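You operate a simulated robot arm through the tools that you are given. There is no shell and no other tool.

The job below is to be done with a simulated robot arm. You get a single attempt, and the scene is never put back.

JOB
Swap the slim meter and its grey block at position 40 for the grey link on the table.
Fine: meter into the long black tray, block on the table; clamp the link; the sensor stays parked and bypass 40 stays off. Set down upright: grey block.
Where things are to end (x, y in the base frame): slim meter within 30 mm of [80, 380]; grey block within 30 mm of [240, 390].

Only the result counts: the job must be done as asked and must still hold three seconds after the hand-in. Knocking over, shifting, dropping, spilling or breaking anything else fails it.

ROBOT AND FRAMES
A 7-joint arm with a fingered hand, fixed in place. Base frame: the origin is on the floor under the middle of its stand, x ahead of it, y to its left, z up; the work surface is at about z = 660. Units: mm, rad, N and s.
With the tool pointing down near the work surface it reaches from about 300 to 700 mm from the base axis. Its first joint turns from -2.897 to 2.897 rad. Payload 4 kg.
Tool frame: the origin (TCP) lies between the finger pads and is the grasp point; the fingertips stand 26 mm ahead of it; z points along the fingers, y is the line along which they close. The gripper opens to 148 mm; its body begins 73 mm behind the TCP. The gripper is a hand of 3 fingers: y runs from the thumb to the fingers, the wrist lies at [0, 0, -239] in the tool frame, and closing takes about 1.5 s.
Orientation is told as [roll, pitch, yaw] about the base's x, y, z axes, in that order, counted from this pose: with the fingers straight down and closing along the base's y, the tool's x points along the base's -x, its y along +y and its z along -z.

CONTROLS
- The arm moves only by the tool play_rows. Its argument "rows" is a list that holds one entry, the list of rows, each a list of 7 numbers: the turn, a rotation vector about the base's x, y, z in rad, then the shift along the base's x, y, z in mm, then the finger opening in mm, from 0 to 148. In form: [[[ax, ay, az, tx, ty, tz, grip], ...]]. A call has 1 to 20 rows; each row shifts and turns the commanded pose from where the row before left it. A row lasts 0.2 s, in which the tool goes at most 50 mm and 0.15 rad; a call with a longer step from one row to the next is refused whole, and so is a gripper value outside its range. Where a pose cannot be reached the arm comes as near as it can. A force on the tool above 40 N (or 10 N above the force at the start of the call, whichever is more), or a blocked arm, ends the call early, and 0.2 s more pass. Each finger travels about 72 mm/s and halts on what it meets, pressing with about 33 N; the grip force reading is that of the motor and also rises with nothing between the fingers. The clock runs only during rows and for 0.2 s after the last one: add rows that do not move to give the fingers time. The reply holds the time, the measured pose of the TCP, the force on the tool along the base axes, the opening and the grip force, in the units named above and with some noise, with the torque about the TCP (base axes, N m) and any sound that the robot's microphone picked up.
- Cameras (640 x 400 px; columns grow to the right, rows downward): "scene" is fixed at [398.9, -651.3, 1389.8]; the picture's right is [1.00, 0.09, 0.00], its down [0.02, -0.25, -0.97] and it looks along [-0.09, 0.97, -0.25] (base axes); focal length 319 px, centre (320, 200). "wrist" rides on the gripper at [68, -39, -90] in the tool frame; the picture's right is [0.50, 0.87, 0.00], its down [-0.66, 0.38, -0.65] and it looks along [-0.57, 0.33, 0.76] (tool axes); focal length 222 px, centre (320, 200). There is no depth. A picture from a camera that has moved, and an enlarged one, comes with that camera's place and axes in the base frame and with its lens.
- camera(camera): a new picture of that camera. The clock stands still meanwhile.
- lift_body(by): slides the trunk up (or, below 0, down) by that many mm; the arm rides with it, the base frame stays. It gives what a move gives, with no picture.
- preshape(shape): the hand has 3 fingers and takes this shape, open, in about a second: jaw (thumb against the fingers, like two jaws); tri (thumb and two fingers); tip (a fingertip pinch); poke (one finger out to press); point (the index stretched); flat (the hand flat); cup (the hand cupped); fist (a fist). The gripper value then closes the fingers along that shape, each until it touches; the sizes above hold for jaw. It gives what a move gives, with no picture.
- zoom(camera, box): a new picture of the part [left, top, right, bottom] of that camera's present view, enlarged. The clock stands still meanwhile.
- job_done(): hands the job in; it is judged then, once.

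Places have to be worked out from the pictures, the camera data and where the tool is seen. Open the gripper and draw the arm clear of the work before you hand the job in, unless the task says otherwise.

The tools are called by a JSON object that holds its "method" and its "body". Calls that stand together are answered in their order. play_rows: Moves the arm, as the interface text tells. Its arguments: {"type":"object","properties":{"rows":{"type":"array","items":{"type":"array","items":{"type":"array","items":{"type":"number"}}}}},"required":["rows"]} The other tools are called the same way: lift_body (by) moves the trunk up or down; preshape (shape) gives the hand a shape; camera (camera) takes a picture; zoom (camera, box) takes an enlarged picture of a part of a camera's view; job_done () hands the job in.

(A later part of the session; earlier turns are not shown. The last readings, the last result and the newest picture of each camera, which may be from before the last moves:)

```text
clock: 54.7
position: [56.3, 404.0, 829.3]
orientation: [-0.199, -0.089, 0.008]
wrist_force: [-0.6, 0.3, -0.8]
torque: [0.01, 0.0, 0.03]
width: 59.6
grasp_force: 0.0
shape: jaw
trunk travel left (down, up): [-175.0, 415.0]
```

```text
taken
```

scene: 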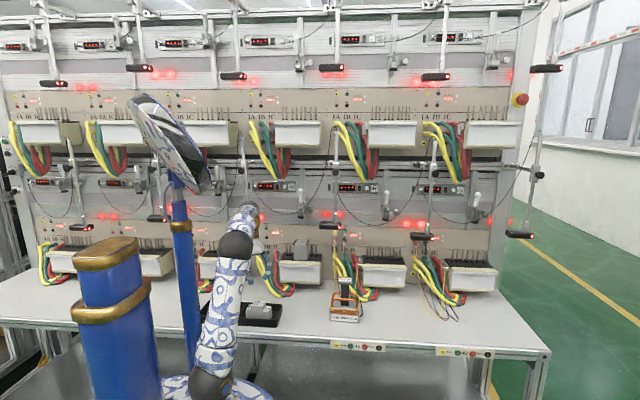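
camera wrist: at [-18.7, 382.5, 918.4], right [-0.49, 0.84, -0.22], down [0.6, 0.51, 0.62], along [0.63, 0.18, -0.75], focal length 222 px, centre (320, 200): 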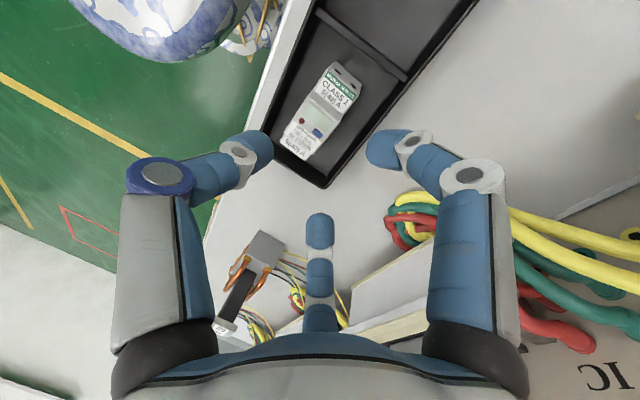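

The meter lies well inside the tray near (70–80, 381). Next the block: I will take it with the hand tilted 30° forward (thumb on its front face, fingers on both sides). I move up in front of position 40 and tilt the hand.

{"method": "play_rows", "body": {"rows": [[[0, 0, 0, 5, 5, 25, 80], [0.1, 0.012, 0, 20, 12, 20, 80], [0.1, 0.012, 0, 20, 12, 20, 80], [0.1, 0.013, 0, 20, 13, 15, 80], [0.1, 0.013, 0, 20, 13, 15, 80], [0.1, 0.013, 0, 20, 13, 15, 80], [0.1, 0.013, 0, 20, 13, 15, 80], [0.12, 0.013, 0, 20, 15, 8, 80], [0, 0, 0, 0, 0, 0, 80]]]}}

{"method": "camera", "body": {"camera": "wrist"}}

{"method": "zoom", "body": {"camera": "scene", "box": [220, 180, 380, 340]}}

```text
clock: 56.7
position: [202.8, 501.4, 964.3]
orientation: [0.519, 0.009, -0.021]
wrist_force: [-0.1, -0.7, -0.3]
torque: [-0.02, 0.01, -0.02]
width: 79.6
grasp_force: 0.0
shape: jaw
trunk travel left (down, up): [-175.0, 415.0]
```

```text
taken
camera wrist: at [133.7, 422.8, 1021.2], right [-0.48, 0.76, 0.43], down [0.66, -0.01, 0.75], along [0.58, 0.65, -0.5], focal length 222 px, centre (320, 200)
```

wrist: 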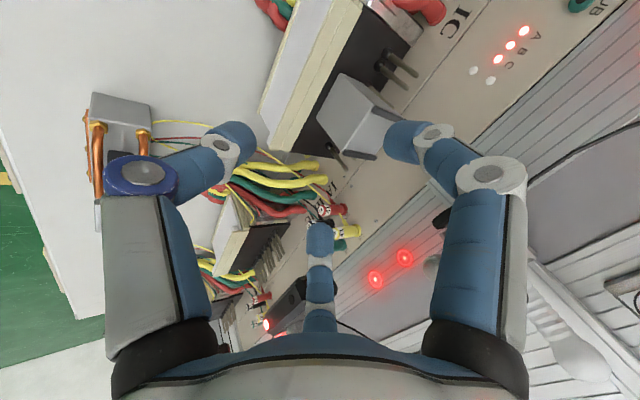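

```text
2.50 times, centred on (300, 260) of scene
camera zoom: at [398.9, -651.3, 1389.8], right [1.0, 0.09, 0.0], down [0.02, -0.25, -0.97], along [-0.09, 0.97, -0.25], focal length 798 px, centre (370, 50)
```

zoom: 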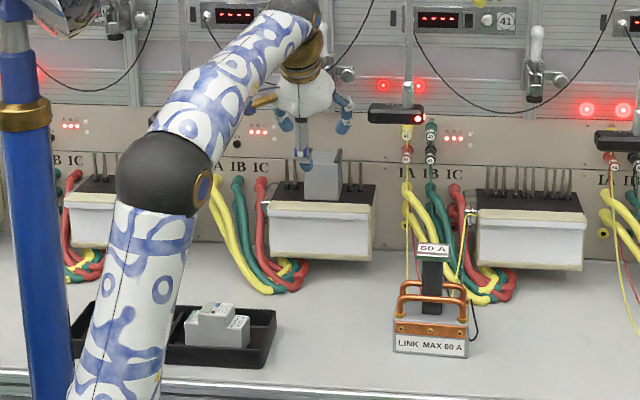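

The tray shows the meter at about (78, 376). I zoom in on the block from here to fix its edges before the approach.

{"method": "zoom", "body": {"camera": "wrist", "box": [250, 20, 440, 180]}}

{"method": "zoom", "body": {"camera": "scene", "box": [270, 215, 330, 270]}}

```text
2.50 times, centred on (345, 100) of wrist
camera zoom: at [133.7, 422.8, 1021.2], right [-0.48, 0.76, 0.43], down [0.66, -0.01, 0.75], along [0.58, 0.65, -0.5], focal length 555 px, centre (258, 450)
```

zoom: 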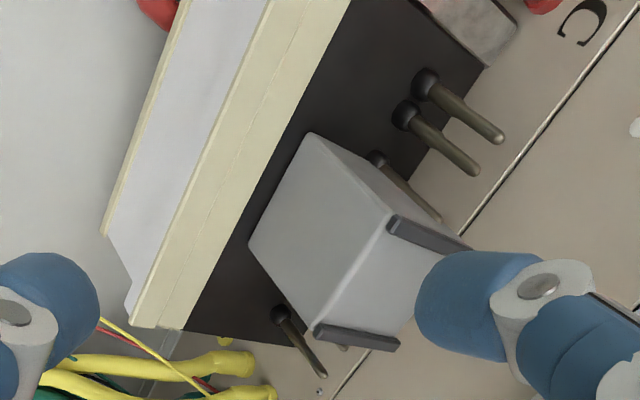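

```text
7.27 times, centred on (300, 242) of scene
camera zoom: at [398.9, -651.3, 1389.8], right [1.0, 0.09, 0.0], down [0.02, -0.25, -0.97], along [-0.09, 0.97, -0.25], focal length 2322 px, centre (466, -109)
```

zoom: 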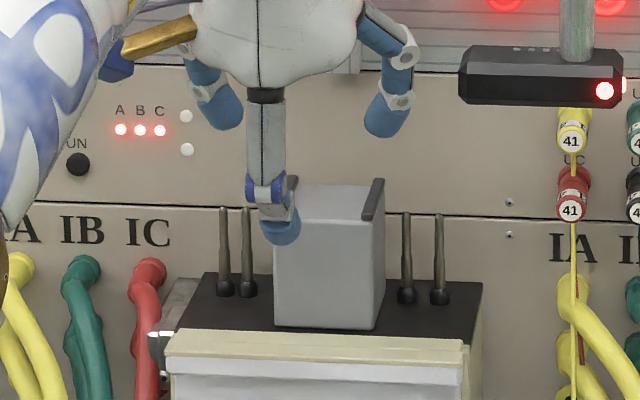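

Block faces: x ≈ 171–230 (centre ≈ 200), front y ≈ 601, top z ≈ 872. I go to the pre-grasp point up the tool axis and look.

{"method": "play_rows", "body": {"rows": [[[0, 0, 0.007, -1, 15, -6, 84], [0, 0, 0.007, -1, 15, -6, 84], [0, -0.009, 0.007, -0.8, 16, -7, 84], [0, 0, 0, 0, 15, -26, 84], [0, 0, 0, 0, 10, -17.3, 84], [0, 0, 0, 0, 0, 0, 84]]]}}

{"method": "camera", "body": {"camera": "wrist"}}

{"method": "zoom", "body": {"camera": "scene", "box": [270, 205, 330, 270]}}

```text
clock: 58.1
position: [198.7, 571.5, 899.9]
orientation: [0.519, 0.0, -0.001]
wrist_force: [-0.2, -0.3, -0.5]
torque: [0.04, 0.02, -0.01]
width: 83.5
grasp_force: 0.1
shape: jaw
trunk travel left (down, up): [-175.0, 415.0]
```

```text
taken
camera wrist: at [131.3, 491.3, 957.4], right [-0.5, 0.75, 0.43], down [0.65, 0.0, 0.76], along [0.57, 0.66, -0.49], focal length 222 px, centre (320, 200)
```

wrist: 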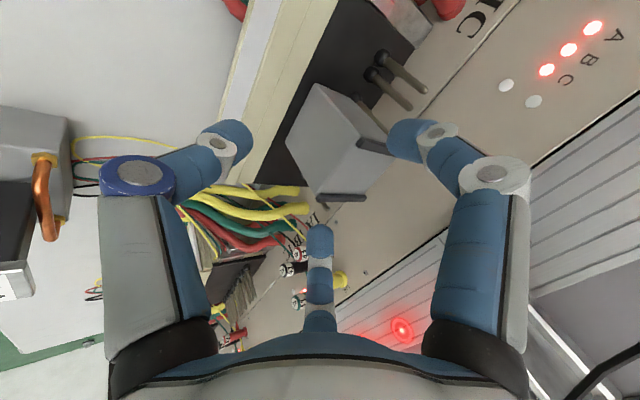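

```text
6.15 times, centred on (300, 238) of scene
camera zoom: at [398.9, -651.3, 1389.8], right [1.0, 0.09, 0.0], down [0.02, -0.25, -0.97], along [-0.09, 0.97, -0.25], focal length 1965 px, centre (443, -31)
```

zoom: 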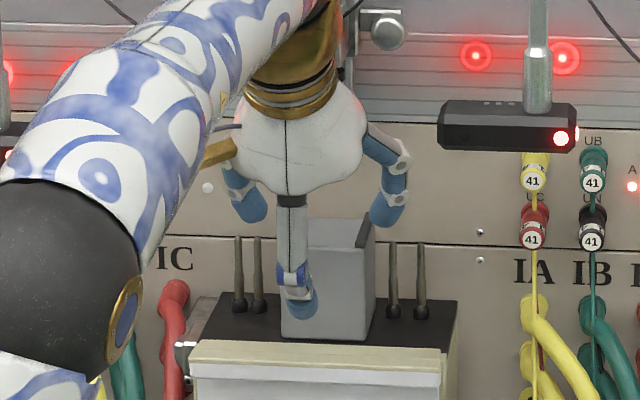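

I zoom the wrist view to check the lateral centring on the block.

{"method": "zoom", "body": {"camera": "wrist", "box": [260, 50, 440, 230]}}

```text
2.22 times, centred on (350, 140) of wrist
camera zoom: at [131.3, 491.3, 957.4], right [-0.5, 0.75, 0.43], down [0.65, 0.0, 0.76], along [0.57, 0.66, -0.49], focal length 494 px, centre (253, 333)
```

zoom: 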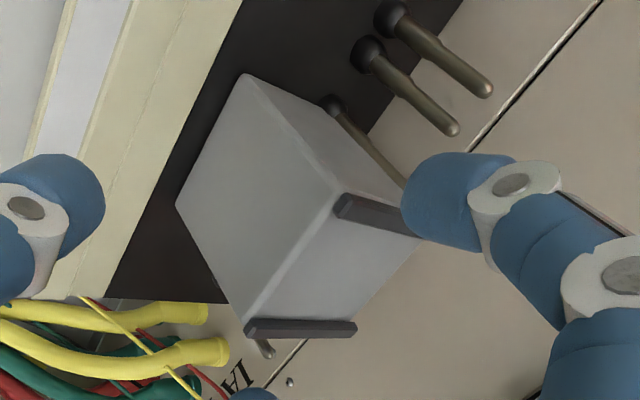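

The block spans x 172–227.5 (centre 199.7), so the hand is centred within 1 mm. I advance along the tool axis until the fingers straddle it.

{"method": "play_rows", "body": {"rows": [[[0, 0, 0, 0.5, 5, -8, 84], [0, 0, 0, 0.5, 5, -8, 84], [0, 0, 0, 0, 5, -8, 84], [0, 0, 0, 0, 5, -7, 84], [0, 0, 0, 0, 3.5, -6, 84], [0, 0, 0, 0, 2, -4, 84], [0, 0, 0, 0, 0, 0, 84]]]}}

{"method": "camera", "body": {"camera": "wrist"}}

{"method": "zoom", "body": {"camera": "scene", "box": [270, 205, 330, 270]}}

```text
clock: 59.7
position: [198.9, 596.1, 858.0]
orientation: [0.52, 0.001, 0.0]
wrist_force: [-0.2, 0.0, 0.0]
torque: [0.0, 0.01, 0.02]
width: 83.4
grasp_force: 0.0
shape: jaw
trunk travel left (down, up): [-175.0, 415.0]
```

```text
taken
camera wrist: at [132.2, 517.0, 916.7], right [-0.5, 0.75, 0.43], down [0.65, 0.0, 0.76], along [0.57, 0.66, -0.49], focal length 222 px, centre (320, 200)
```

wrist: 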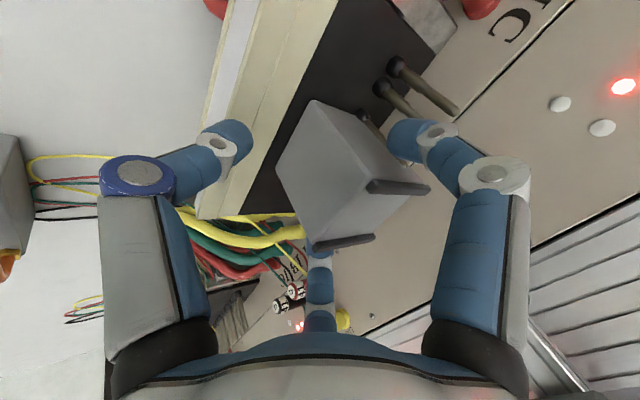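

```text
6.15 times, centred on (300, 238) of scene
camera zoom: at [398.9, -651.3, 1389.8], right [1.0, 0.09, 0.0], down [0.02, -0.25, -0.97], along [-0.09, 0.97, -0.25], focal length 1965 px, centre (443, -31)
```

zoom: 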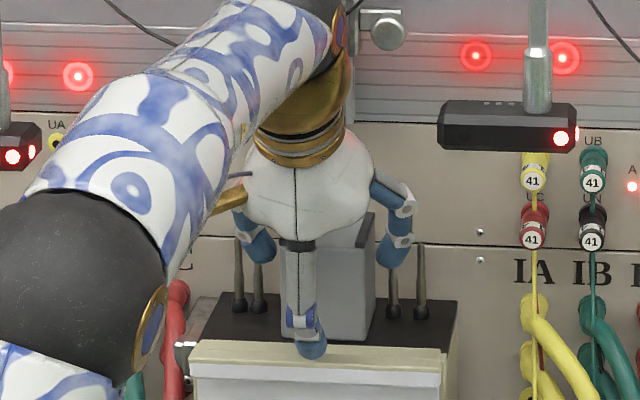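

Fingers straddle the block with no contact. I close slowly onto it.

{"method": "play_rows", "body": {"rows": [[[0, 0, 0, 0, 0, 0, 76], [0, 0, 0, 0, 0, 0, 70], [0, 0, 0, 0, 0, 0, 64], [0, 0, 0, 0, 0, 0, 58], [0, 0, 0, 0, 0, 0, 50], [0, 0, 0, 0, 0, 0, 40], [0, 0, 0, 0, 0, 0, 30], [0, 0, 0, 0, 0, 0, 30]]]}}

{"method": "camera", "body": {"camera": "wrist"}}

{"method": "zoom", "body": {"camera": "scene", "box": [270, 205, 330, 270]}}

```text
clock: 61.5
position: [200.0, 596.4, 859.5]
orientation: [0.521, -0.001, -0.001]
wrist_force: [0.0, 1.8, 13.2]
torque: [0.37, -0.04, 0.0]
width: 39.1
grasp_force: 0.0
shape: jaw
trunk travel left (down, up): [-175.0, 415.0]
```

```text
taken
camera wrist: at [132.0, 516.5, 917.9], right [-0.5, 0.75, 0.43], down [0.65, 0.0, 0.76], along [0.57, 0.66, -0.49], focal length 222 px, centre (320, 200)
```

wrist: 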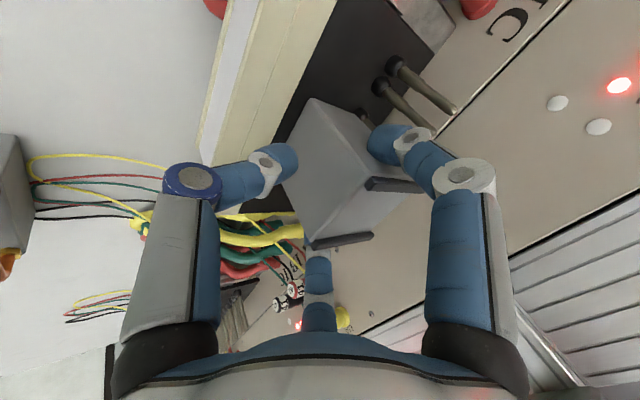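

```text
6.15 times, centred on (300, 238) of scene
camera zoom: at [398.9, -651.3, 1389.8], right [1.0, 0.09, 0.0], down [0.02, -0.25, -0.97], along [-0.09, 0.97, -0.25], focal length 1965 px, centre (443, -31)
```

zoom: 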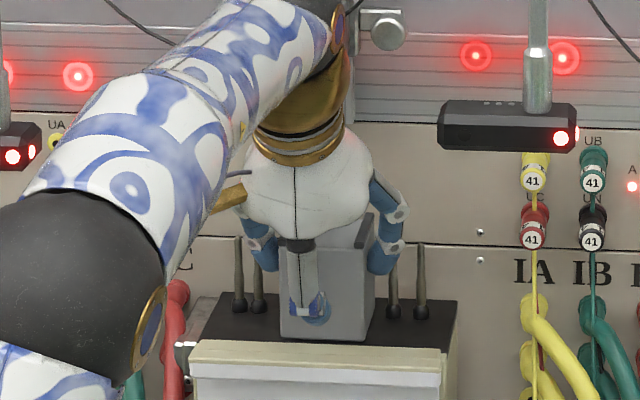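

Fingers have met the block (13 N vertical load on the wrist) but the grip force is not built up yet. I let it close further without moving the arm.

{"method": "play_rows", "body": {"rows": [[[0, 0, 0, 0, 0, 0, 20], [0, 0, 0, 0, 0, 0, 20], [0, 0, 0, 0, 0, 0, 20]]]}}

{"method": "zoom", "body": {"camera": "wrist", "box": [230, 80, 460, 280]}}

{"method": "zoom", "body": {"camera": "scene", "box": [270, 205, 330, 270]}}

```text
clock: 62.3
position: [199.1, 596.3, 859.7]
orientation: [0.521, -0.001, 0.001]
wrist_force: [0.8, 1.2, 15.1]
torque: [0.41, -0.01, 0.0]
width: 28.7
grasp_force: 0.1
shape: jaw
trunk travel left (down, up): [-175.0, 415.0]
```

```text
2.00 times, centred on (345, 180) of wrist
camera zoom: at [132.0, 516.2, 917.7], right [-0.5, 0.75, 0.43], down [0.65, 0.0, 0.76], along [0.57, 0.66, -0.49], focal length 444 px, centre (270, 240)
```

zoom: 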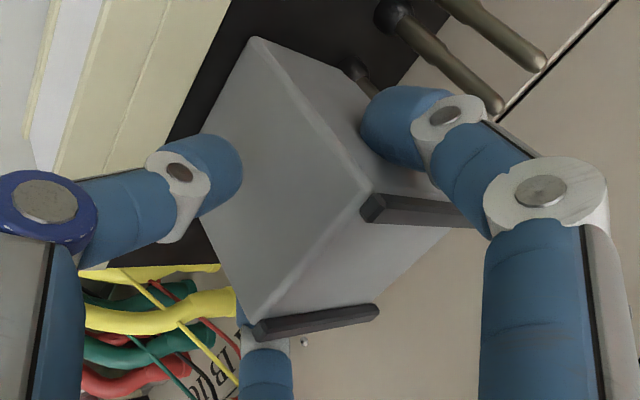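

```text
6.15 times, centred on (300, 238) of scene
camera zoom: at [398.9, -651.3, 1389.8], right [1.0, 0.09, 0.0], down [0.02, -0.25, -0.97], along [-0.09, 0.97, -0.25], focal length 1965 px, centre (443, -31)
```

zoom: 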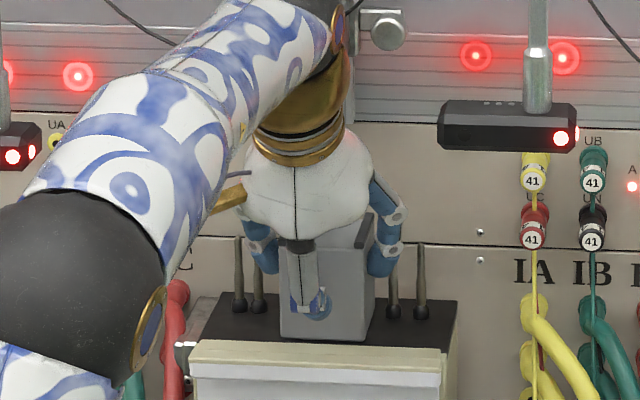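

The side fingers hold already; the thumb is still closing towards the front face. I continue closing to 0.

{"method": "play_rows", "body": {"rows": [[[0, 0, 0, 0, 0, 0, 12], [0, 0, 0, 0, 0, 0, 6], [0, 0, 0, 0, 0, 0, 0], [0, 0, 0, 0, 0, 0, 0]]]}}

{"method": "zoom", "body": {"camera": "wrist", "box": [230, 80, 460, 280]}}

```text
clock: 63.3
position: [198.5, 595.5, 856.6]
orientation: [0.517, 0.002, 0.001]
wrist_force: [-0.5, 0.9, 1.0]
torque: [0.13, 0.02, 0.02]
width: 34.2
grasp_force: 33.3
shape: jaw
trunk travel left (down, up): [-175.0, 415.0]
```

```text
2.00 times, centred on (345, 180) of wrist
camera zoom: at [132.2, 516.8, 916.2], right [-0.5, 0.75, 0.43], down [0.65, 0.01, 0.76], along [0.57, 0.66, -0.5], focal length 444 px, centre (270, 240)
```

zoom: 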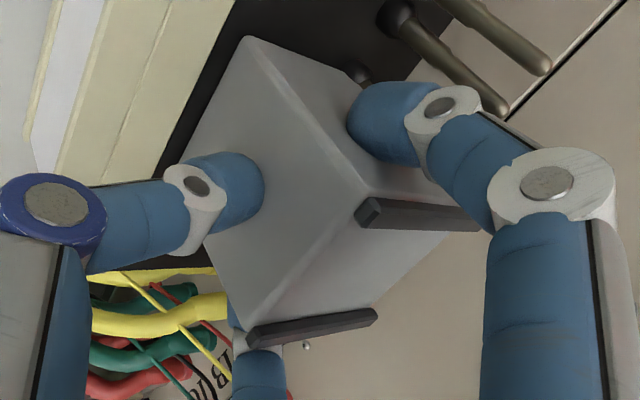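

Grip is firm now (33 N) with the wrist load gone. I lift the block straight up gently and watch for pin resistance.

{"method": "play_rows", "body": {"rows": [[[0, 0, 0, 0, 0, 2, 0], [0, 0, 0, 0, 0, 3, 0], [0, 0, 0, 0, 0, 3, 0], [0, 0, 0, 0, 0, 4, 0], [0, 0, 0, 0, 0, 0, 0]]]}}

{"method": "zoom", "body": {"camera": "wrist", "box": [230, 80, 460, 280]}}

{"method": "zoom", "body": {"camera": "scene", "box": [270, 205, 330, 270]}}

```text
clock: 64.5
position: [198.9, 597.5, 870.4]
orientation: [0.519, 0.001, 0.0]
wrist_force: [-0.5, -0.1, -2.1]
torque: [-0.05, 0.03, -0.01]
width: 33.7
grasp_force: 32.6
shape: jaw
trunk travel left (down, up): [-175.0, 415.0]
```

```text
2.00 times, centred on (345, 180) of wrist
camera zoom: at [132.7, 517.0, 928.3], right [-0.5, 0.75, 0.43], down [0.65, 0.0, 0.76], along [0.57, 0.66, -0.49], focal length 444 px, centre (270, 240)
```

zoom: 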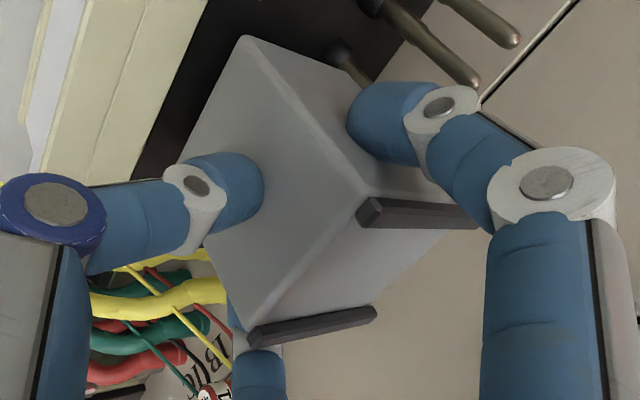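

```text
6.15 times, centred on (300, 238) of scene
camera zoom: at [398.9, -651.3, 1389.8], right [1.0, 0.09, 0.0], down [0.02, -0.25, -0.97], along [-0.09, 0.97, -0.25], focal length 1965 px, centre (443, -31)
```

zoom: 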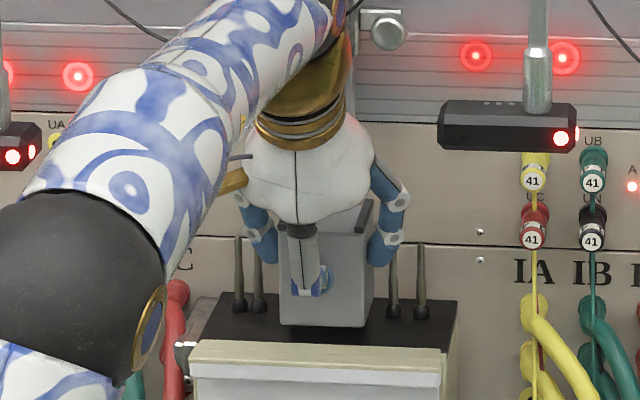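

The block lifted 12 mm with only its weight (≈2 N). Before lifting further I test with a 4 mm pull towards −y whether the pins hold it sideways.

{"method": "play_rows", "body": {"rows": [[[0, 0, 0, 0, -1, 0, 0], [0, 0, 0, 0, -1, 0, 0], [0, 0, 0, 0, -1, 0, 0], [0, 0, 0, 0, -1, 0, 0], [0, 0, 0, 0, 0, 0, 0]]]}}

{"method": "zoom", "body": {"camera": "scene", "box": [280, 220, 320, 260]}}

```text
clock: 65.7
position: [199.1, 592.0, 870.8]
orientation: [0.52, -0.001, 0.001]
wrist_force: [-0.6, -0.9, -2.3]
torque: [-0.06, -0.02, 0.01]
width: 34.0
grasp_force: 33.2
shape: jaw
trunk travel left (down, up): [-175.0, 415.0]
```

```text
10.00 times, centred on (300, 240) of scene
camera zoom: at [398.9, -651.3, 1389.8], right [1.0, 0.09, 0.0], down [0.02, -0.25, -0.97], along [-0.09, 0.97, -0.25], focal length 3192 px, centre (520, -200)
```

zoom: 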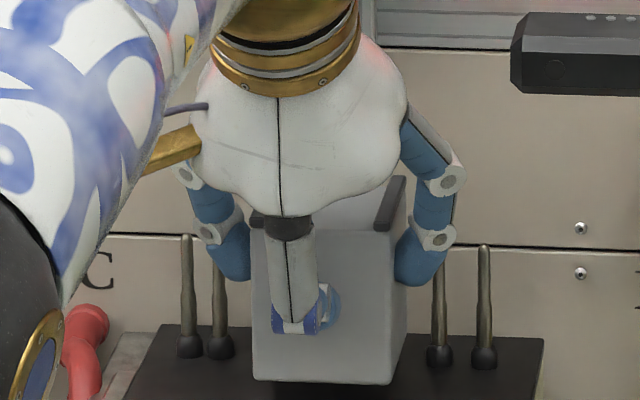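

No resistance at all. I continue drawing it forward with a little more lift, still in small steps.

{"method": "play_rows", "body": {"rows": [[[0, 0, 0, 0, -2, 1, 0], [0, 0, 0, 0, -2, 1, 0], [0, 0, 0, 0, -2, 1, 0], [0, 0, 0, 0, -2, 1, 0], [0, 0, 0, 0, -2, 1, 0], [0, 0, 0, 0, 0, 0, 0]]]}}

{"method": "zoom", "body": {"camera": "scene", "box": [280, 220, 320, 260]}}

{"method": "zoom", "body": {"camera": "wrist", "box": [230, 60, 460, 280]}}

```text
clock: 67.1
position: [199.6, 583.1, 875.2]
orientation: [0.518, 0.0, 0.0]
wrist_force: [0.2, 0.0, -1.0]
torque: [-0.03, 0.0, -0.01]
width: 33.8
grasp_force: 33.3
shape: jaw
trunk travel left (down, up): [-175.0, 415.0]
```

```text
10.00 times, centred on (300, 240) of scene
camera zoom: at [398.9, -651.3, 1389.8], right [1.0, 0.09, 0.0], down [0.02, -0.25, -0.97], along [-0.09, 0.97, -0.25], focal length 3192 px, centre (520, -200)
```

zoom: 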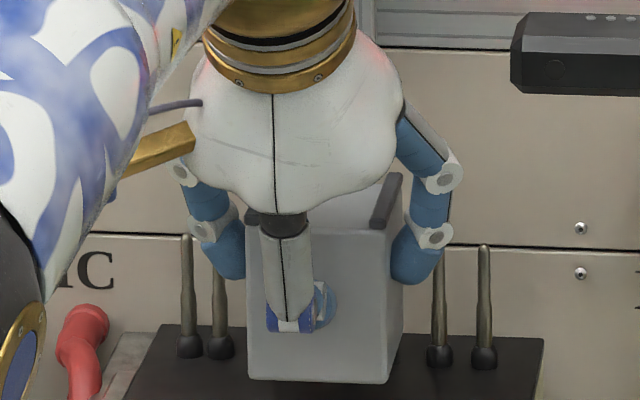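

```text
1.82 times, centred on (345, 170) of wrist
camera zoom: at [132.3, 503.3, 933.7], right [-0.5, 0.75, 0.43], down [0.65, 0.0, 0.76], along [0.57, 0.66, -0.49], focal length 404 px, centre (274, 254)
```

zoom: 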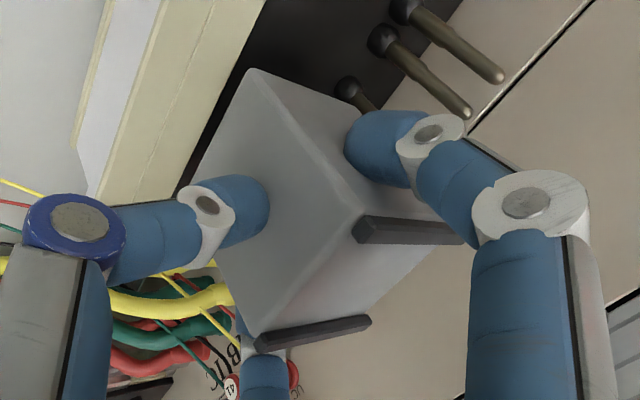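

The block is free of the pins. I carry it out and over towards its place on the table at (240, 390).

{"method": "play_rows", "body": {"rows": [[[0, 0, 0, 0, -8, 2, 0], [0, 0, 0, 0, -15, 2, 0], [0, 0, 0, 0, -20, 3, 0], [0, 0, 0, 0, -20, 3, 0], [0, 0, 0, 0, -20, 0, 0], [0, 0, 0, 4, -20, 0, 0], [0, 0, 0, 5, -20, -5, 0], [0, 0, 0, 6, -20, -10, 0], [0, 0, 0, 8, -20, -15, 0], [0, 0, 0, 8, -20, -15, 0], [0, 0, 0, 5, -20, -15, 0], [0, 0, 0, 4, -15, -15, 0], [0, 0, 0, 0, -10, -10, 0], [0, 0, 0, 0, 0, 0, 0]]]}}

{"method": "camera", "body": {"camera": "scene"}}

{"method": "camera", "body": {"camera": "wrist"}}

```text
clock: 70.1
position: [238.4, 354.9, 800.7]
orientation: [0.52, -0.002, 0.0]
wrist_force: [-0.6, 0.0, -2.2]
torque: [-0.04, -0.03, 0.01]
width: 34.3
grasp_force: 32.8
shape: jaw
trunk travel left (down, up): [-175.0, 415.0]
```

```text
taken
```

scene: 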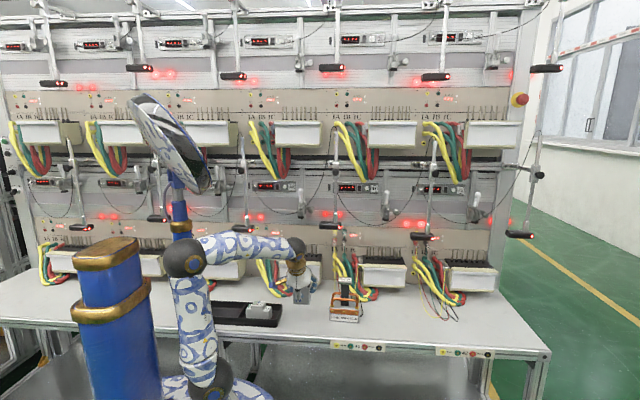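

```text
taken
camera wrist: at [172.5, 275.4, 858.4], right [-0.5, 0.75, 0.43], down [0.65, 0.0, 0.76], along [0.57, 0.66, -0.49], focal length 222 px, centre (320, 200)
```

wrist: 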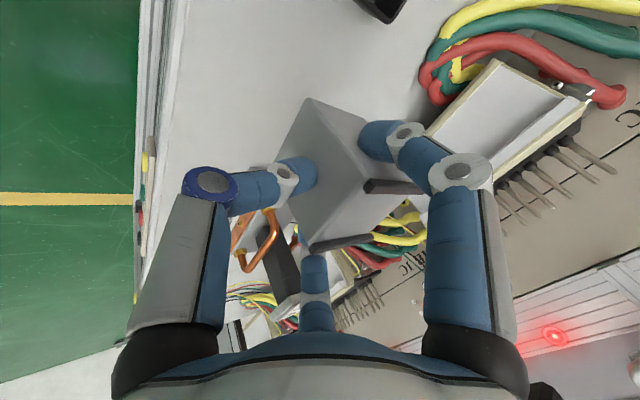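

The block hangs over its place. I zoom to check its attitude, and look at the now empty stand 40 with its pins.

{"method": "zoom", "body": {"camera": "scene", "box": [265, 235, 345, 315]}}

{"method": "zoom", "body": {"camera": "wrist", "box": [420, 50, 640, 240]}}

{"method": "zoom", "body": {"camera": "scene", "box": [265, 175, 335, 255]}}

```text
5.00 times, centred on (305, 275) of scene
camera zoom: at [398.9, -651.3, 1389.8], right [1.0, 0.09, 0.0], down [0.02, -0.25, -0.97], along [-0.09, 0.97, -0.25], focal length 1596 px, centre (395, -175)
```

zoom: 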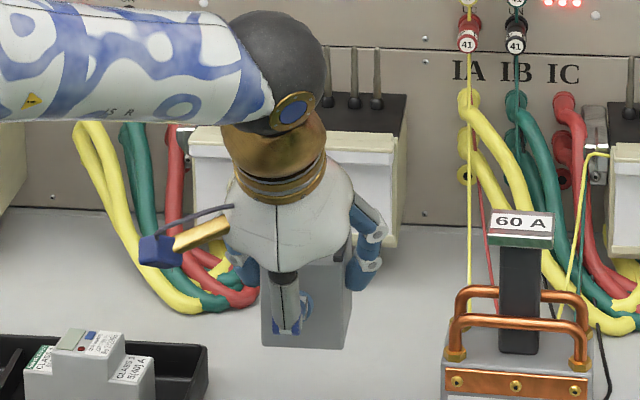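

```text
2.11 times, centred on (530, 145) of wrist
camera zoom: at [172.5, 275.4, 858.4], right [-0.5, 0.75, 0.43], down [0.65, 0.0, 0.76], along [0.57, 0.66, -0.49], focal length 468 px, centre (-122, 316)
```

zoom: 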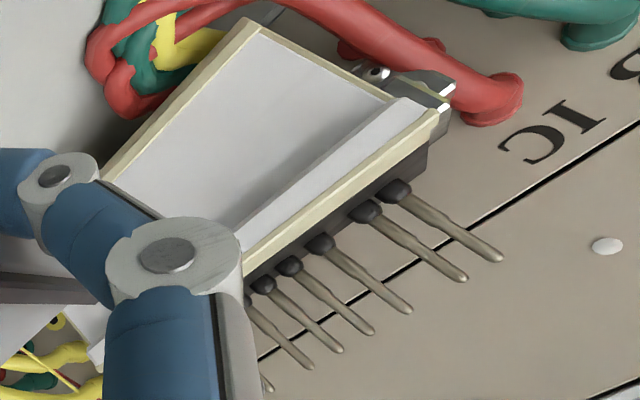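

```text
5.00 times, centred on (300, 215) of scene
camera zoom: at [398.9, -651.3, 1389.8], right [1.0, 0.09, 0.0], down [0.02, -0.25, -0.97], along [-0.09, 0.97, -0.25], focal length 1596 px, centre (420, 125)
```

zoom: 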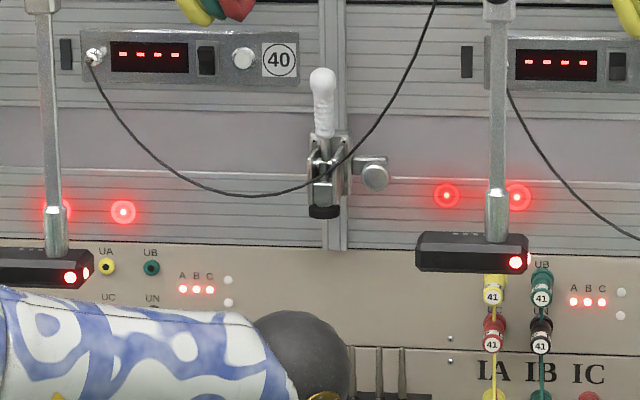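

The block is nearly level (≈1–2°) over the target and the pins did not hinder it. I lower it close to the table.

{"method": "play_rows", "body": {"rows": [[[0, 0, 0, 0.3, 0, -15, 0], [0, 0, 0, 0.3, 0, -15, 0], [0, 0, 0, 0, 0, -15, 0], [0, 0, 0, 0, 0, -12, 0], [0, 0, 0, 0, 0, -10, 0], [0, 0, 0, 0, 0, -6, 0], [0, 0, 0, 0, 0, -3, 0], [0, 0, 0, 0, 0, 0, 0]]]}}

{"method": "zoom", "body": {"camera": "scene", "box": [265, 250, 345, 330]}}

```text
clock: 71.9
position: [240.0, 355.1, 724.9]
orientation: [0.519, 0.0, -0.002]
wrist_force: [0.3, 0.6, -1.7]
torque: [-0.08, -0.05, -0.02]
width: 34.0
grasp_force: 33.2
shape: jaw
trunk travel left (down, up): [-175.0, 415.0]
```

```text
5.00 times, centred on (305, 290) of scene
camera zoom: at [398.9, -651.3, 1389.8], right [1.0, 0.09, 0.0], down [0.02, -0.25, -0.97], along [-0.09, 0.97, -0.25], focal length 1596 px, centre (395, -250)
```

zoom: 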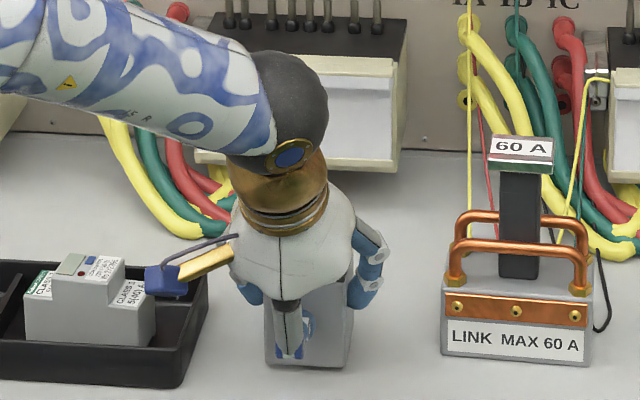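

About 8–10 mm remain. I go down in small steps until I feel the table.

{"method": "play_rows", "body": {"rows": [[[0, 0, 0, 0, 0, -2, 0], [0, 0, 0, 0, 0, -2, 0], [0, 0, 0, 0, 0, -1.5, 0], [0, 0, 0, 0, 0, 0, 0]]]}}

{"method": "play_rows", "body": {"rows": [[[0, 0, 0, 0, 0, -1, 0], [0, 0, 0, 0, 0, -1, 0], [0, 0, 0, 0, 0, 0, 0]]]}}

{"method": "play_rows", "body": {"rows": [[[0, 0, 0, 0, 0, -1, 0], [0, 0, 0, 0, 0, -1, 0], [0, 0, 0, 0, 0, 0, 0]]]}}

```text
clock: 72.9
position: [240.7, 355.4, 719.7]
orientation: [0.52, 0.001, 0.0]
wrist_force: [0.1, -0.3, -1.5]
torque: [-0.06, -0.03, 0.0]
width: 34.2
grasp_force: 33.2
shape: jaw
trunk travel left (down, up): [-175.0, 415.0]
```

```text
clock: 73.7
position: [239.5, 354.3, 717.9]
orientation: [0.522, -0.002, 0.001]
wrist_force: [0.6, 0.9, 4.8]
torque: [0.11, 0.0, 0.01]
width: 34.3
grasp_force: 32.8
shape: jaw
trunk travel left (down, up): [-175.0, 415.0]
```

```text
clock: 74.5
position: [239.9, 355.7, 717.9]
orientation: [0.524, -0.003, -0.001]
wrist_force: [0.2, -1.0, 18.7]
torque: [0.34, 0.01, -0.03]
width: 34.5
grasp_force: 32.9
shape: jaw
trunk travel left (down, up): [-175.0, 415.0]
```

The block stands on the table (force up to 19 N). I relieve 1 mm and open the fingers gradually.

{"method": "play_rows", "body": {"rows": [[[0, 0, 0, 0, 0, 1, 0], [0, 0, 0, 0, 0, 0, 0], [0, 0, 0, 0, 0, 0, 40], [0, 0, 0, 0, 0, 0, 60], [0, 0, 0, 0, 0, 0, 76], [0, 0, 0, 0, 0, 0, 84], [0, 0, 0, 0, 0, 0, 84], [0, 0, 0, 0, 0, 0, 84]]]}}

{"method": "camera", "body": {"camera": "wrist"}}

{"method": "zoom", "body": {"camera": "scene", "box": [265, 250, 345, 330]}}

```text
clock: 76.3
position: [240.6, 355.1, 716.0]
orientation: [0.52, 0.0, 0.001]
wrist_force: [-1.3, -0.8, 0.4]
torque: [0.03, 0.04, 0.03]
width: 83.6
grasp_force: 0.0
shape: jaw
trunk travel left (down, up): [-175.0, 415.0]
```

```text
taken
camera wrist: at [173.4, 275.0, 774.4], right [-0.5, 0.75, 0.43], down [0.65, 0.0, 0.76], along [0.57, 0.66, -0.49], focal length 222 px, centre (320, 200)
```

wrist: 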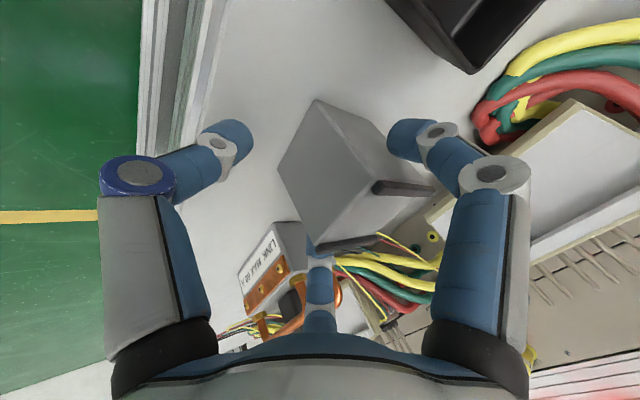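

```text
5.00 times, centred on (305, 290) of scene
camera zoom: at [398.9, -651.3, 1389.8], right [1.0, 0.09, 0.0], down [0.02, -0.25, -0.97], along [-0.09, 0.97, -0.25], focal length 1596 px, centre (395, -250)
```

zoom: 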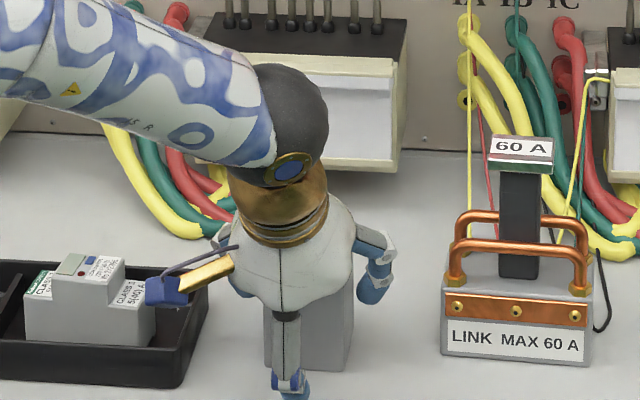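

The block stands free. I withdraw along the tool axis and then up.

{"method": "play_rows", "body": {"rows": [[[0, 0, 0, 0, -5, 8.7, 84], [0, 0, 0, 0, -7.5, 13, 84], [0, 0, 0, 0, -10, 17.4, 84], [0, 0, 0, 0, -10, 17.4, 84], [0, 0, 0, 0, -5, 25, 84], [0, 0, 0, 0, 0, 35, 84], [0, 0, 0, 0, 0, 35, 84], [0, 0, 0, 0, 0, 0, 84]]]}}

{"method": "camera", "body": {"camera": "wrist"}}

{"method": "camera", "body": {"camera": "scene"}}

```text
clock: 78.1
position: [240.7, 318.1, 867.7]
orientation: [0.52, -0.002, 0.0]
wrist_force: [-0.6, -0.6, -0.1]
torque: [-0.03, -0.02, 0.0]
width: 83.4
grasp_force: 0.1
shape: jaw
trunk travel left (down, up): [-175.0, 415.0]
```

```text
taken
camera wrist: at [173.2, 237.8, 925.8], right [-0.5, 0.75, 0.43], down [0.65, 0.0, 0.76], along [0.57, 0.66, -0.49], focal length 222 px, centre (320, 200)
```

wrist: 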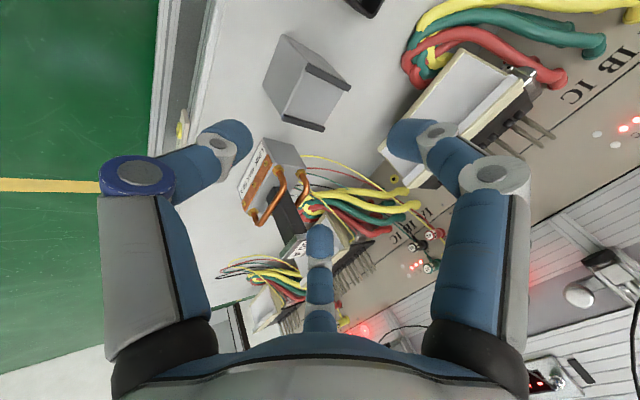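

```text
taken
```

scene: 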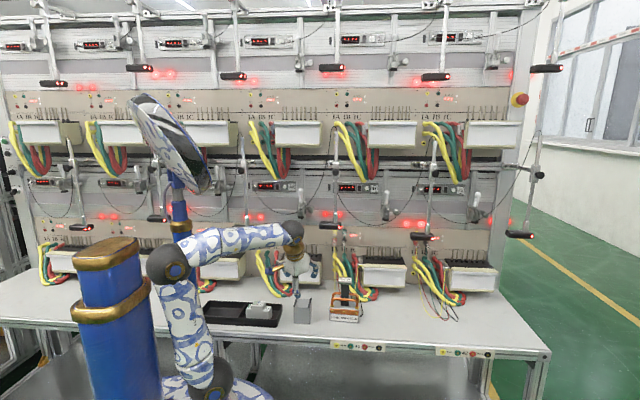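

The block stands upright at its place. Now the link: I move the hand over to about x = 390, y = 300 and look at it closely.

{"method": "play_rows", "body": {"rows": [[[0, 0, 0, 25, 0, 5, 100], [0, 0, 0, 25, 0, 5, 120], [0, 0, 0, 25, 0, 5, 140], [0, 0, 0, 25, 0, 5, 148], [0, 0, 0, 25, 0, 5, 148], [0, 0, 0, 25, 0, 5, 148], [0, 0, 0, 0, 0, 0, 148]]]}}

{"method": "camera", "body": {"camera": "wrist"}}

{"method": "zoom", "body": {"camera": "wrist", "box": [230, 10, 430, 190]}}

{"method": "zoom", "body": {"camera": "scene", "box": [310, 265, 390, 330]}}

```text
clock: 79.7
position: [391.2, 317.9, 898.3]
orientation: [0.52, -0.002, 0.0]
wrist_force: [-0.1, 1.0, 0.3]
torque: [0.0, -0.02, -0.03]
width: 148.0
grasp_force: 0.0
shape: jaw
trunk travel left (down, up): [-175.0, 415.0]
```

```text
taken
camera wrist: at [323.5, 238.3, 956.3], right [-0.5, 0.75, 0.43], down [0.65, 0.0, 0.76], along [0.57, 0.66, -0.49], focal length 222 px, centre (320, 200)
```

wrist: 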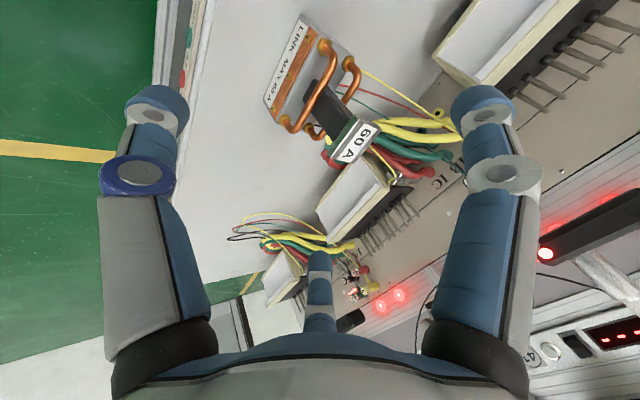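

```text
2.22 times, centred on (330, 100) of wrist
camera zoom: at [323.5, 238.3, 956.3], right [-0.5, 0.75, 0.43], down [0.65, 0.0, 0.76], along [0.57, 0.66, -0.49], focal length 494 px, centre (298, 422)
```

zoom: 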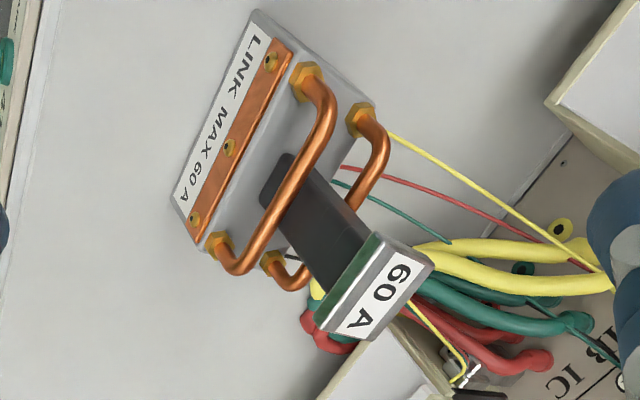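

```text
6.15 times, centred on (350, 298) of scene
camera zoom: at [398.9, -651.3, 1389.8], right [1.0, 0.09, 0.0], down [0.02, -0.25, -0.97], along [-0.09, 0.97, -0.25], focal length 1965 px, centre (135, -400)
```

zoom: 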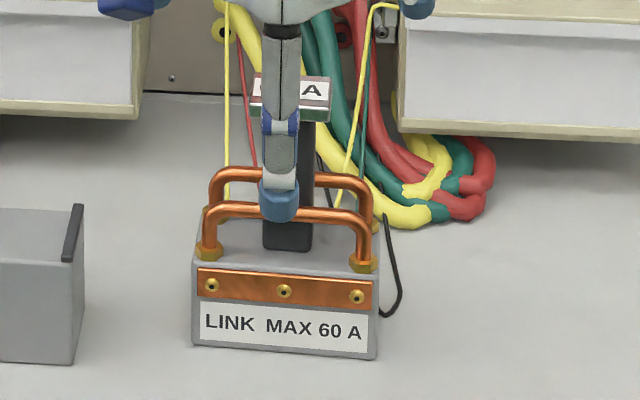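

The link measures about x 341–447, y 386–443 (yawed ≈ −2°), body ~55 mm high, cap centre near (392, 413, 819). I zoom further to get the post, bar and body dimensions.

{"method": "zoom", "body": {"camera": "wrist", "box": [255, 5, 345, 75]}}

{"method": "zoom", "body": {"camera": "wrist", "box": [290, 60, 390, 170]}}

{"method": "zoom", "body": {"camera": "scene", "box": [325, 275, 367, 328]}}

```text
5.71 times, centred on (300, 40) of wrist
camera zoom: at [323.5, 238.3, 956.3], right [-0.5, 0.75, 0.43], down [0.65, 0.0, 0.76], along [0.57, 0.66, -0.49], focal length 1269 px, centre (434, 1114)
```

zoom: 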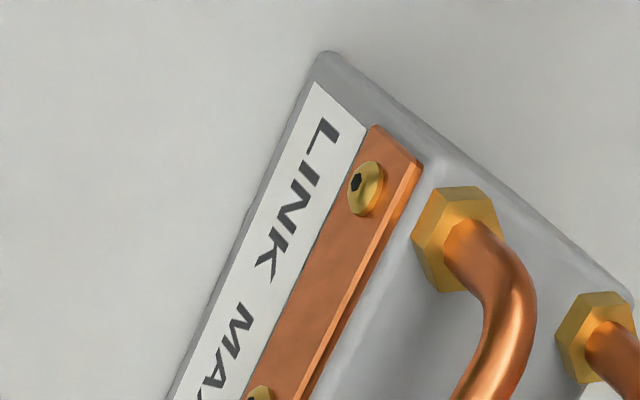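

```text
3.64 times, centred on (340, 115) of wrist
camera zoom: at [323.5, 238.3, 956.3], right [-0.5, 0.75, 0.43], down [0.65, 0.0, 0.76], along [0.57, 0.66, -0.49], focal length 808 px, centre (247, 509)
```

zoom: 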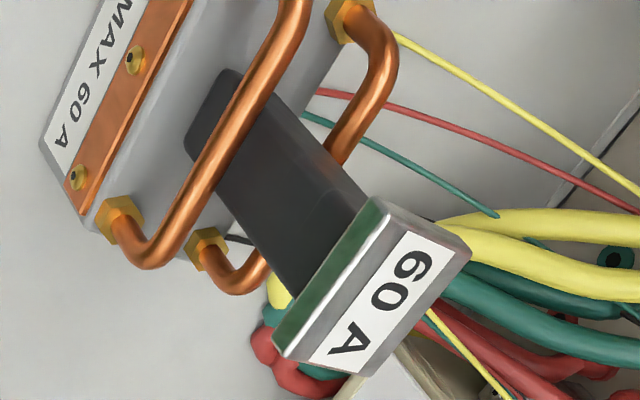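

```text
7.55 times, centred on (346, 302) of scene
camera zoom: at [398.9, -651.3, 1389.8], right [1.0, 0.09, 0.0], down [0.02, -0.25, -0.97], along [-0.09, 0.97, -0.25], focal length 2409 px, centre (124, -566)
```

zoom: 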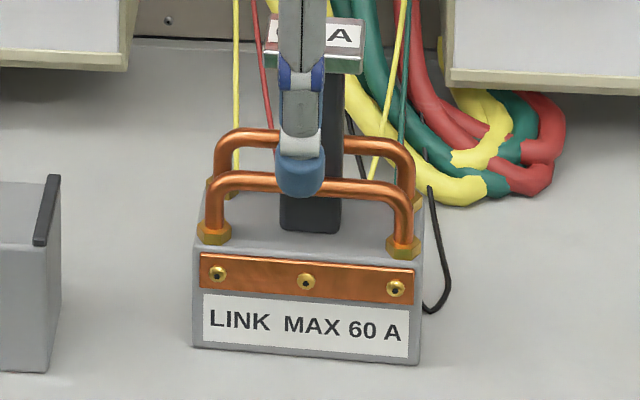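

Link: body ≈ 110 × 57 × 54 mm, centre ≈ (395, 415), yaw ≈ −2.5°; post/cap front at ~−17 mm. I plan to pinch both body ends with the hand tilted only 16° (palm in front of the post). First I set this tilt and yaw and go to the pre-grasp point along the axis.

{"method": "play_rows", "body": {"rows": [[[-0.08, 0, 0, 0, 3, -5, 148], [-0.08, 0, 0, 0, 3, -5, 148], [-0.081, 0, 0, 0, 3, -10, 148], [0, 0, -0.044, 0.4, 3.8, -10, 148], [0, 0, 0, 0, 0, -10, 148], [0, 0, 0, 0, 0, 0, 148]]]}}

{"method": "camera", "body": {"camera": "wrist"}}

{"method": "zoom", "body": {"camera": "scene", "box": [305, 215, 395, 330]}}

```text
clock: 81.1
position: [389.8, 330.4, 858.3]
orientation: [0.277, 0.0, -0.044]
wrist_force: [-0.3, 0.0, 0.4]
torque: [0.03, -0.01, -0.02]
width: 147.8
grasp_force: 0.0
shape: jaw
trunk travel left (down, up): [-175.0, 415.0]
```

```text
taken
camera wrist: at [321.2, 269.6, 932.4], right [-0.46, 0.85, 0.24], down [0.66, 0.15, 0.73], along [0.59, 0.5, -0.64], focal length 222 px, centre (320, 200)
```

wrist: 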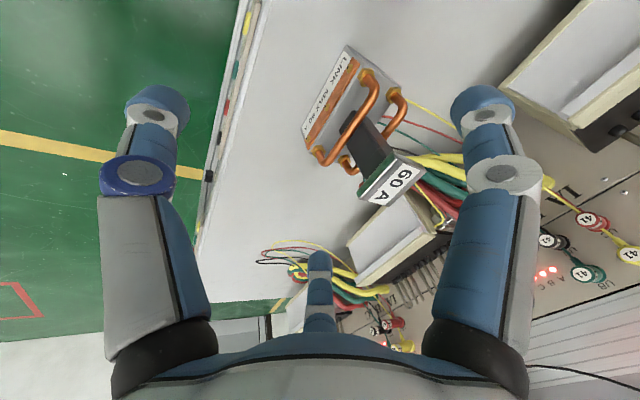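

```text
3.48 times, centred on (350, 272) of scene
camera zoom: at [398.9, -651.3, 1389.8], right [1.0, 0.09, 0.0], down [0.02, -0.25, -0.97], along [-0.09, 0.97, -0.25], focal length 1110 px, centre (216, -52)
```

zoom: 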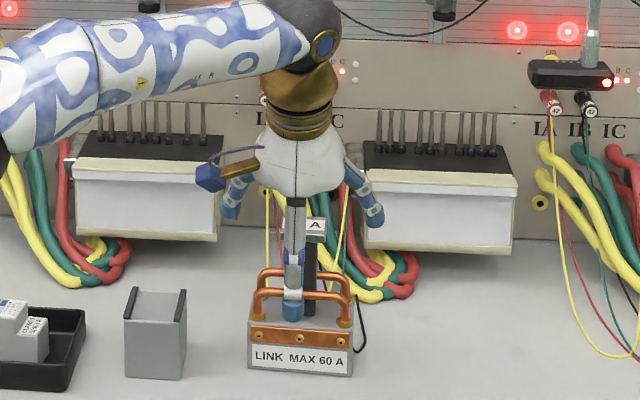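

I re-measure the link's ends from this pose to centre the grasp.

{"method": "zoom", "body": {"camera": "wrist", "box": [285, 30, 435, 220]}}

{"method": "zoom", "body": {"camera": "wrist", "box": [290, 35, 410, 115]}}

{"method": "zoom", "body": {"camera": "wrist", "box": [290, 100, 370, 180]}}

```text
2.11 times, centred on (360, 125) of wrist
camera zoom: at [321.2, 269.6, 932.4], right [-0.46, 0.85, 0.24], down [0.66, 0.15, 0.73], along [0.59, 0.5, -0.64], focal length 468 px, centre (236, 358)
```

zoom: 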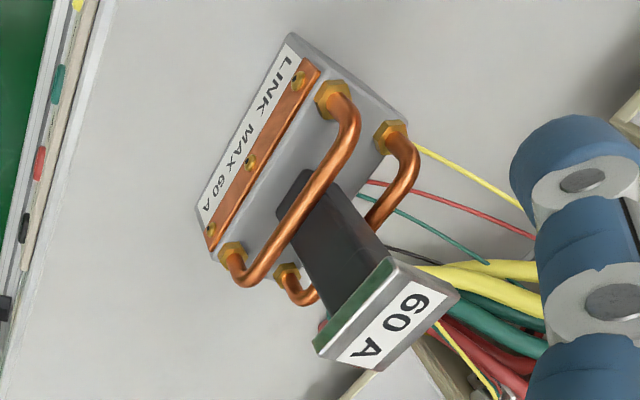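

```text
5.00 times, centred on (350, 75) of wrist
camera zoom: at [321.2, 269.6, 932.4], right [-0.46, 0.85, 0.24], down [0.66, 0.15, 0.73], along [0.59, 0.5, -0.64], focal length 1111 px, centre (170, 825)
```

zoom: 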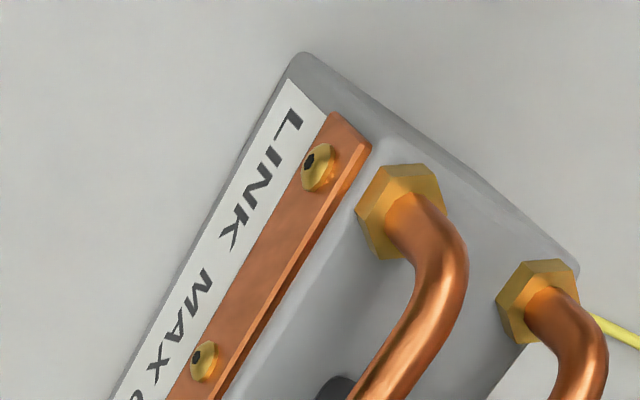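

```text
5.00 times, centred on (330, 140) of wrist
camera zoom: at [321.2, 269.6, 932.4], right [-0.46, 0.85, 0.24], down [0.66, 0.15, 0.73], along [0.59, 0.5, -0.64], focal length 1111 px, centre (270, 500)
```

zoom: 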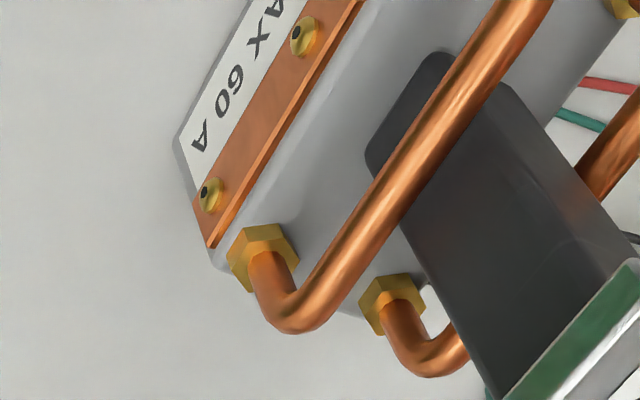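

Measurements agree (centre ≈ (394.7, 414.5)). I descend 110 mm along the tool axis, fingers fully open, and check clearances.

{"method": "play_rows", "body": {"rows": [[[0, 0, 0, 0.22, 3.79, -13.22, 148], [0, 0, 0, 0.22, 3.79, -13.22, 148], [0, 0, 0, 0.22, 3.79, -13.22, 148], [0, 0, 0, 0.22, 3.79, -13.22, 148], [0, 0, 0, 0.22, 3.79, -13.22, 148], [0, 0, 0, 0.22, 3.79, -13.22, 148], [0, 0, 0, 0.22, 3.79, -13.22, 148], [0, 0, 0, 0.22, 3.79, -13.22, 148], [0, 0, 0, 0, 0, 0, 148]]]}}

{"method": "camera", "body": {"camera": "wrist"}}

{"method": "zoom", "body": {"camera": "scene", "box": [305, 225, 395, 330]}}

```text
clock: 83.1
position: [391.8, 361.9, 753.4]
orientation: [0.28, -0.001, -0.044]
wrist_force: [-0.3, 0.2, -1.0]
torque: [0.01, -0.01, 0.05]
width: 148.1
grasp_force: 0.0
shape: jaw
trunk travel left (down, up): [-175.0, 415.0]
```

```text
taken
camera wrist: at [322.8, 300.7, 827.3], right [-0.46, 0.85, 0.24], down [0.66, 0.15, 0.73], along [0.59, 0.5, -0.64], focal length 222 px, centre (320, 200)
```

wrist: 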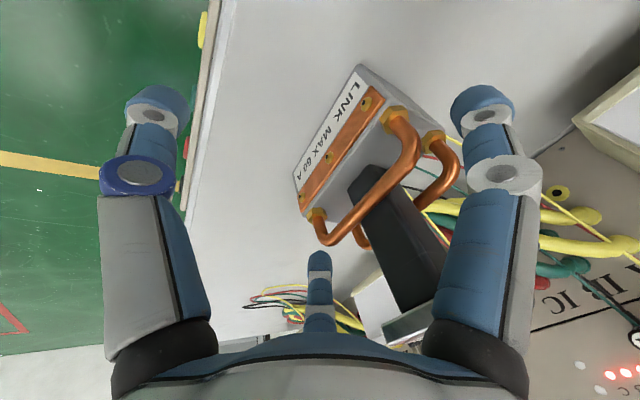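

```text
3.81 times, centred on (350, 278) of scene
camera zoom: at [398.9, -651.3, 1389.8], right [1.0, 0.09, 0.0], down [0.02, -0.25, -0.97], along [-0.09, 0.97, -0.25], focal length 1216 px, centre (206, -95)
```

zoom: 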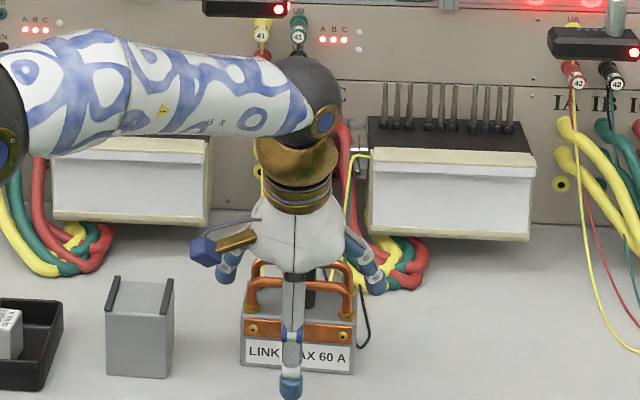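

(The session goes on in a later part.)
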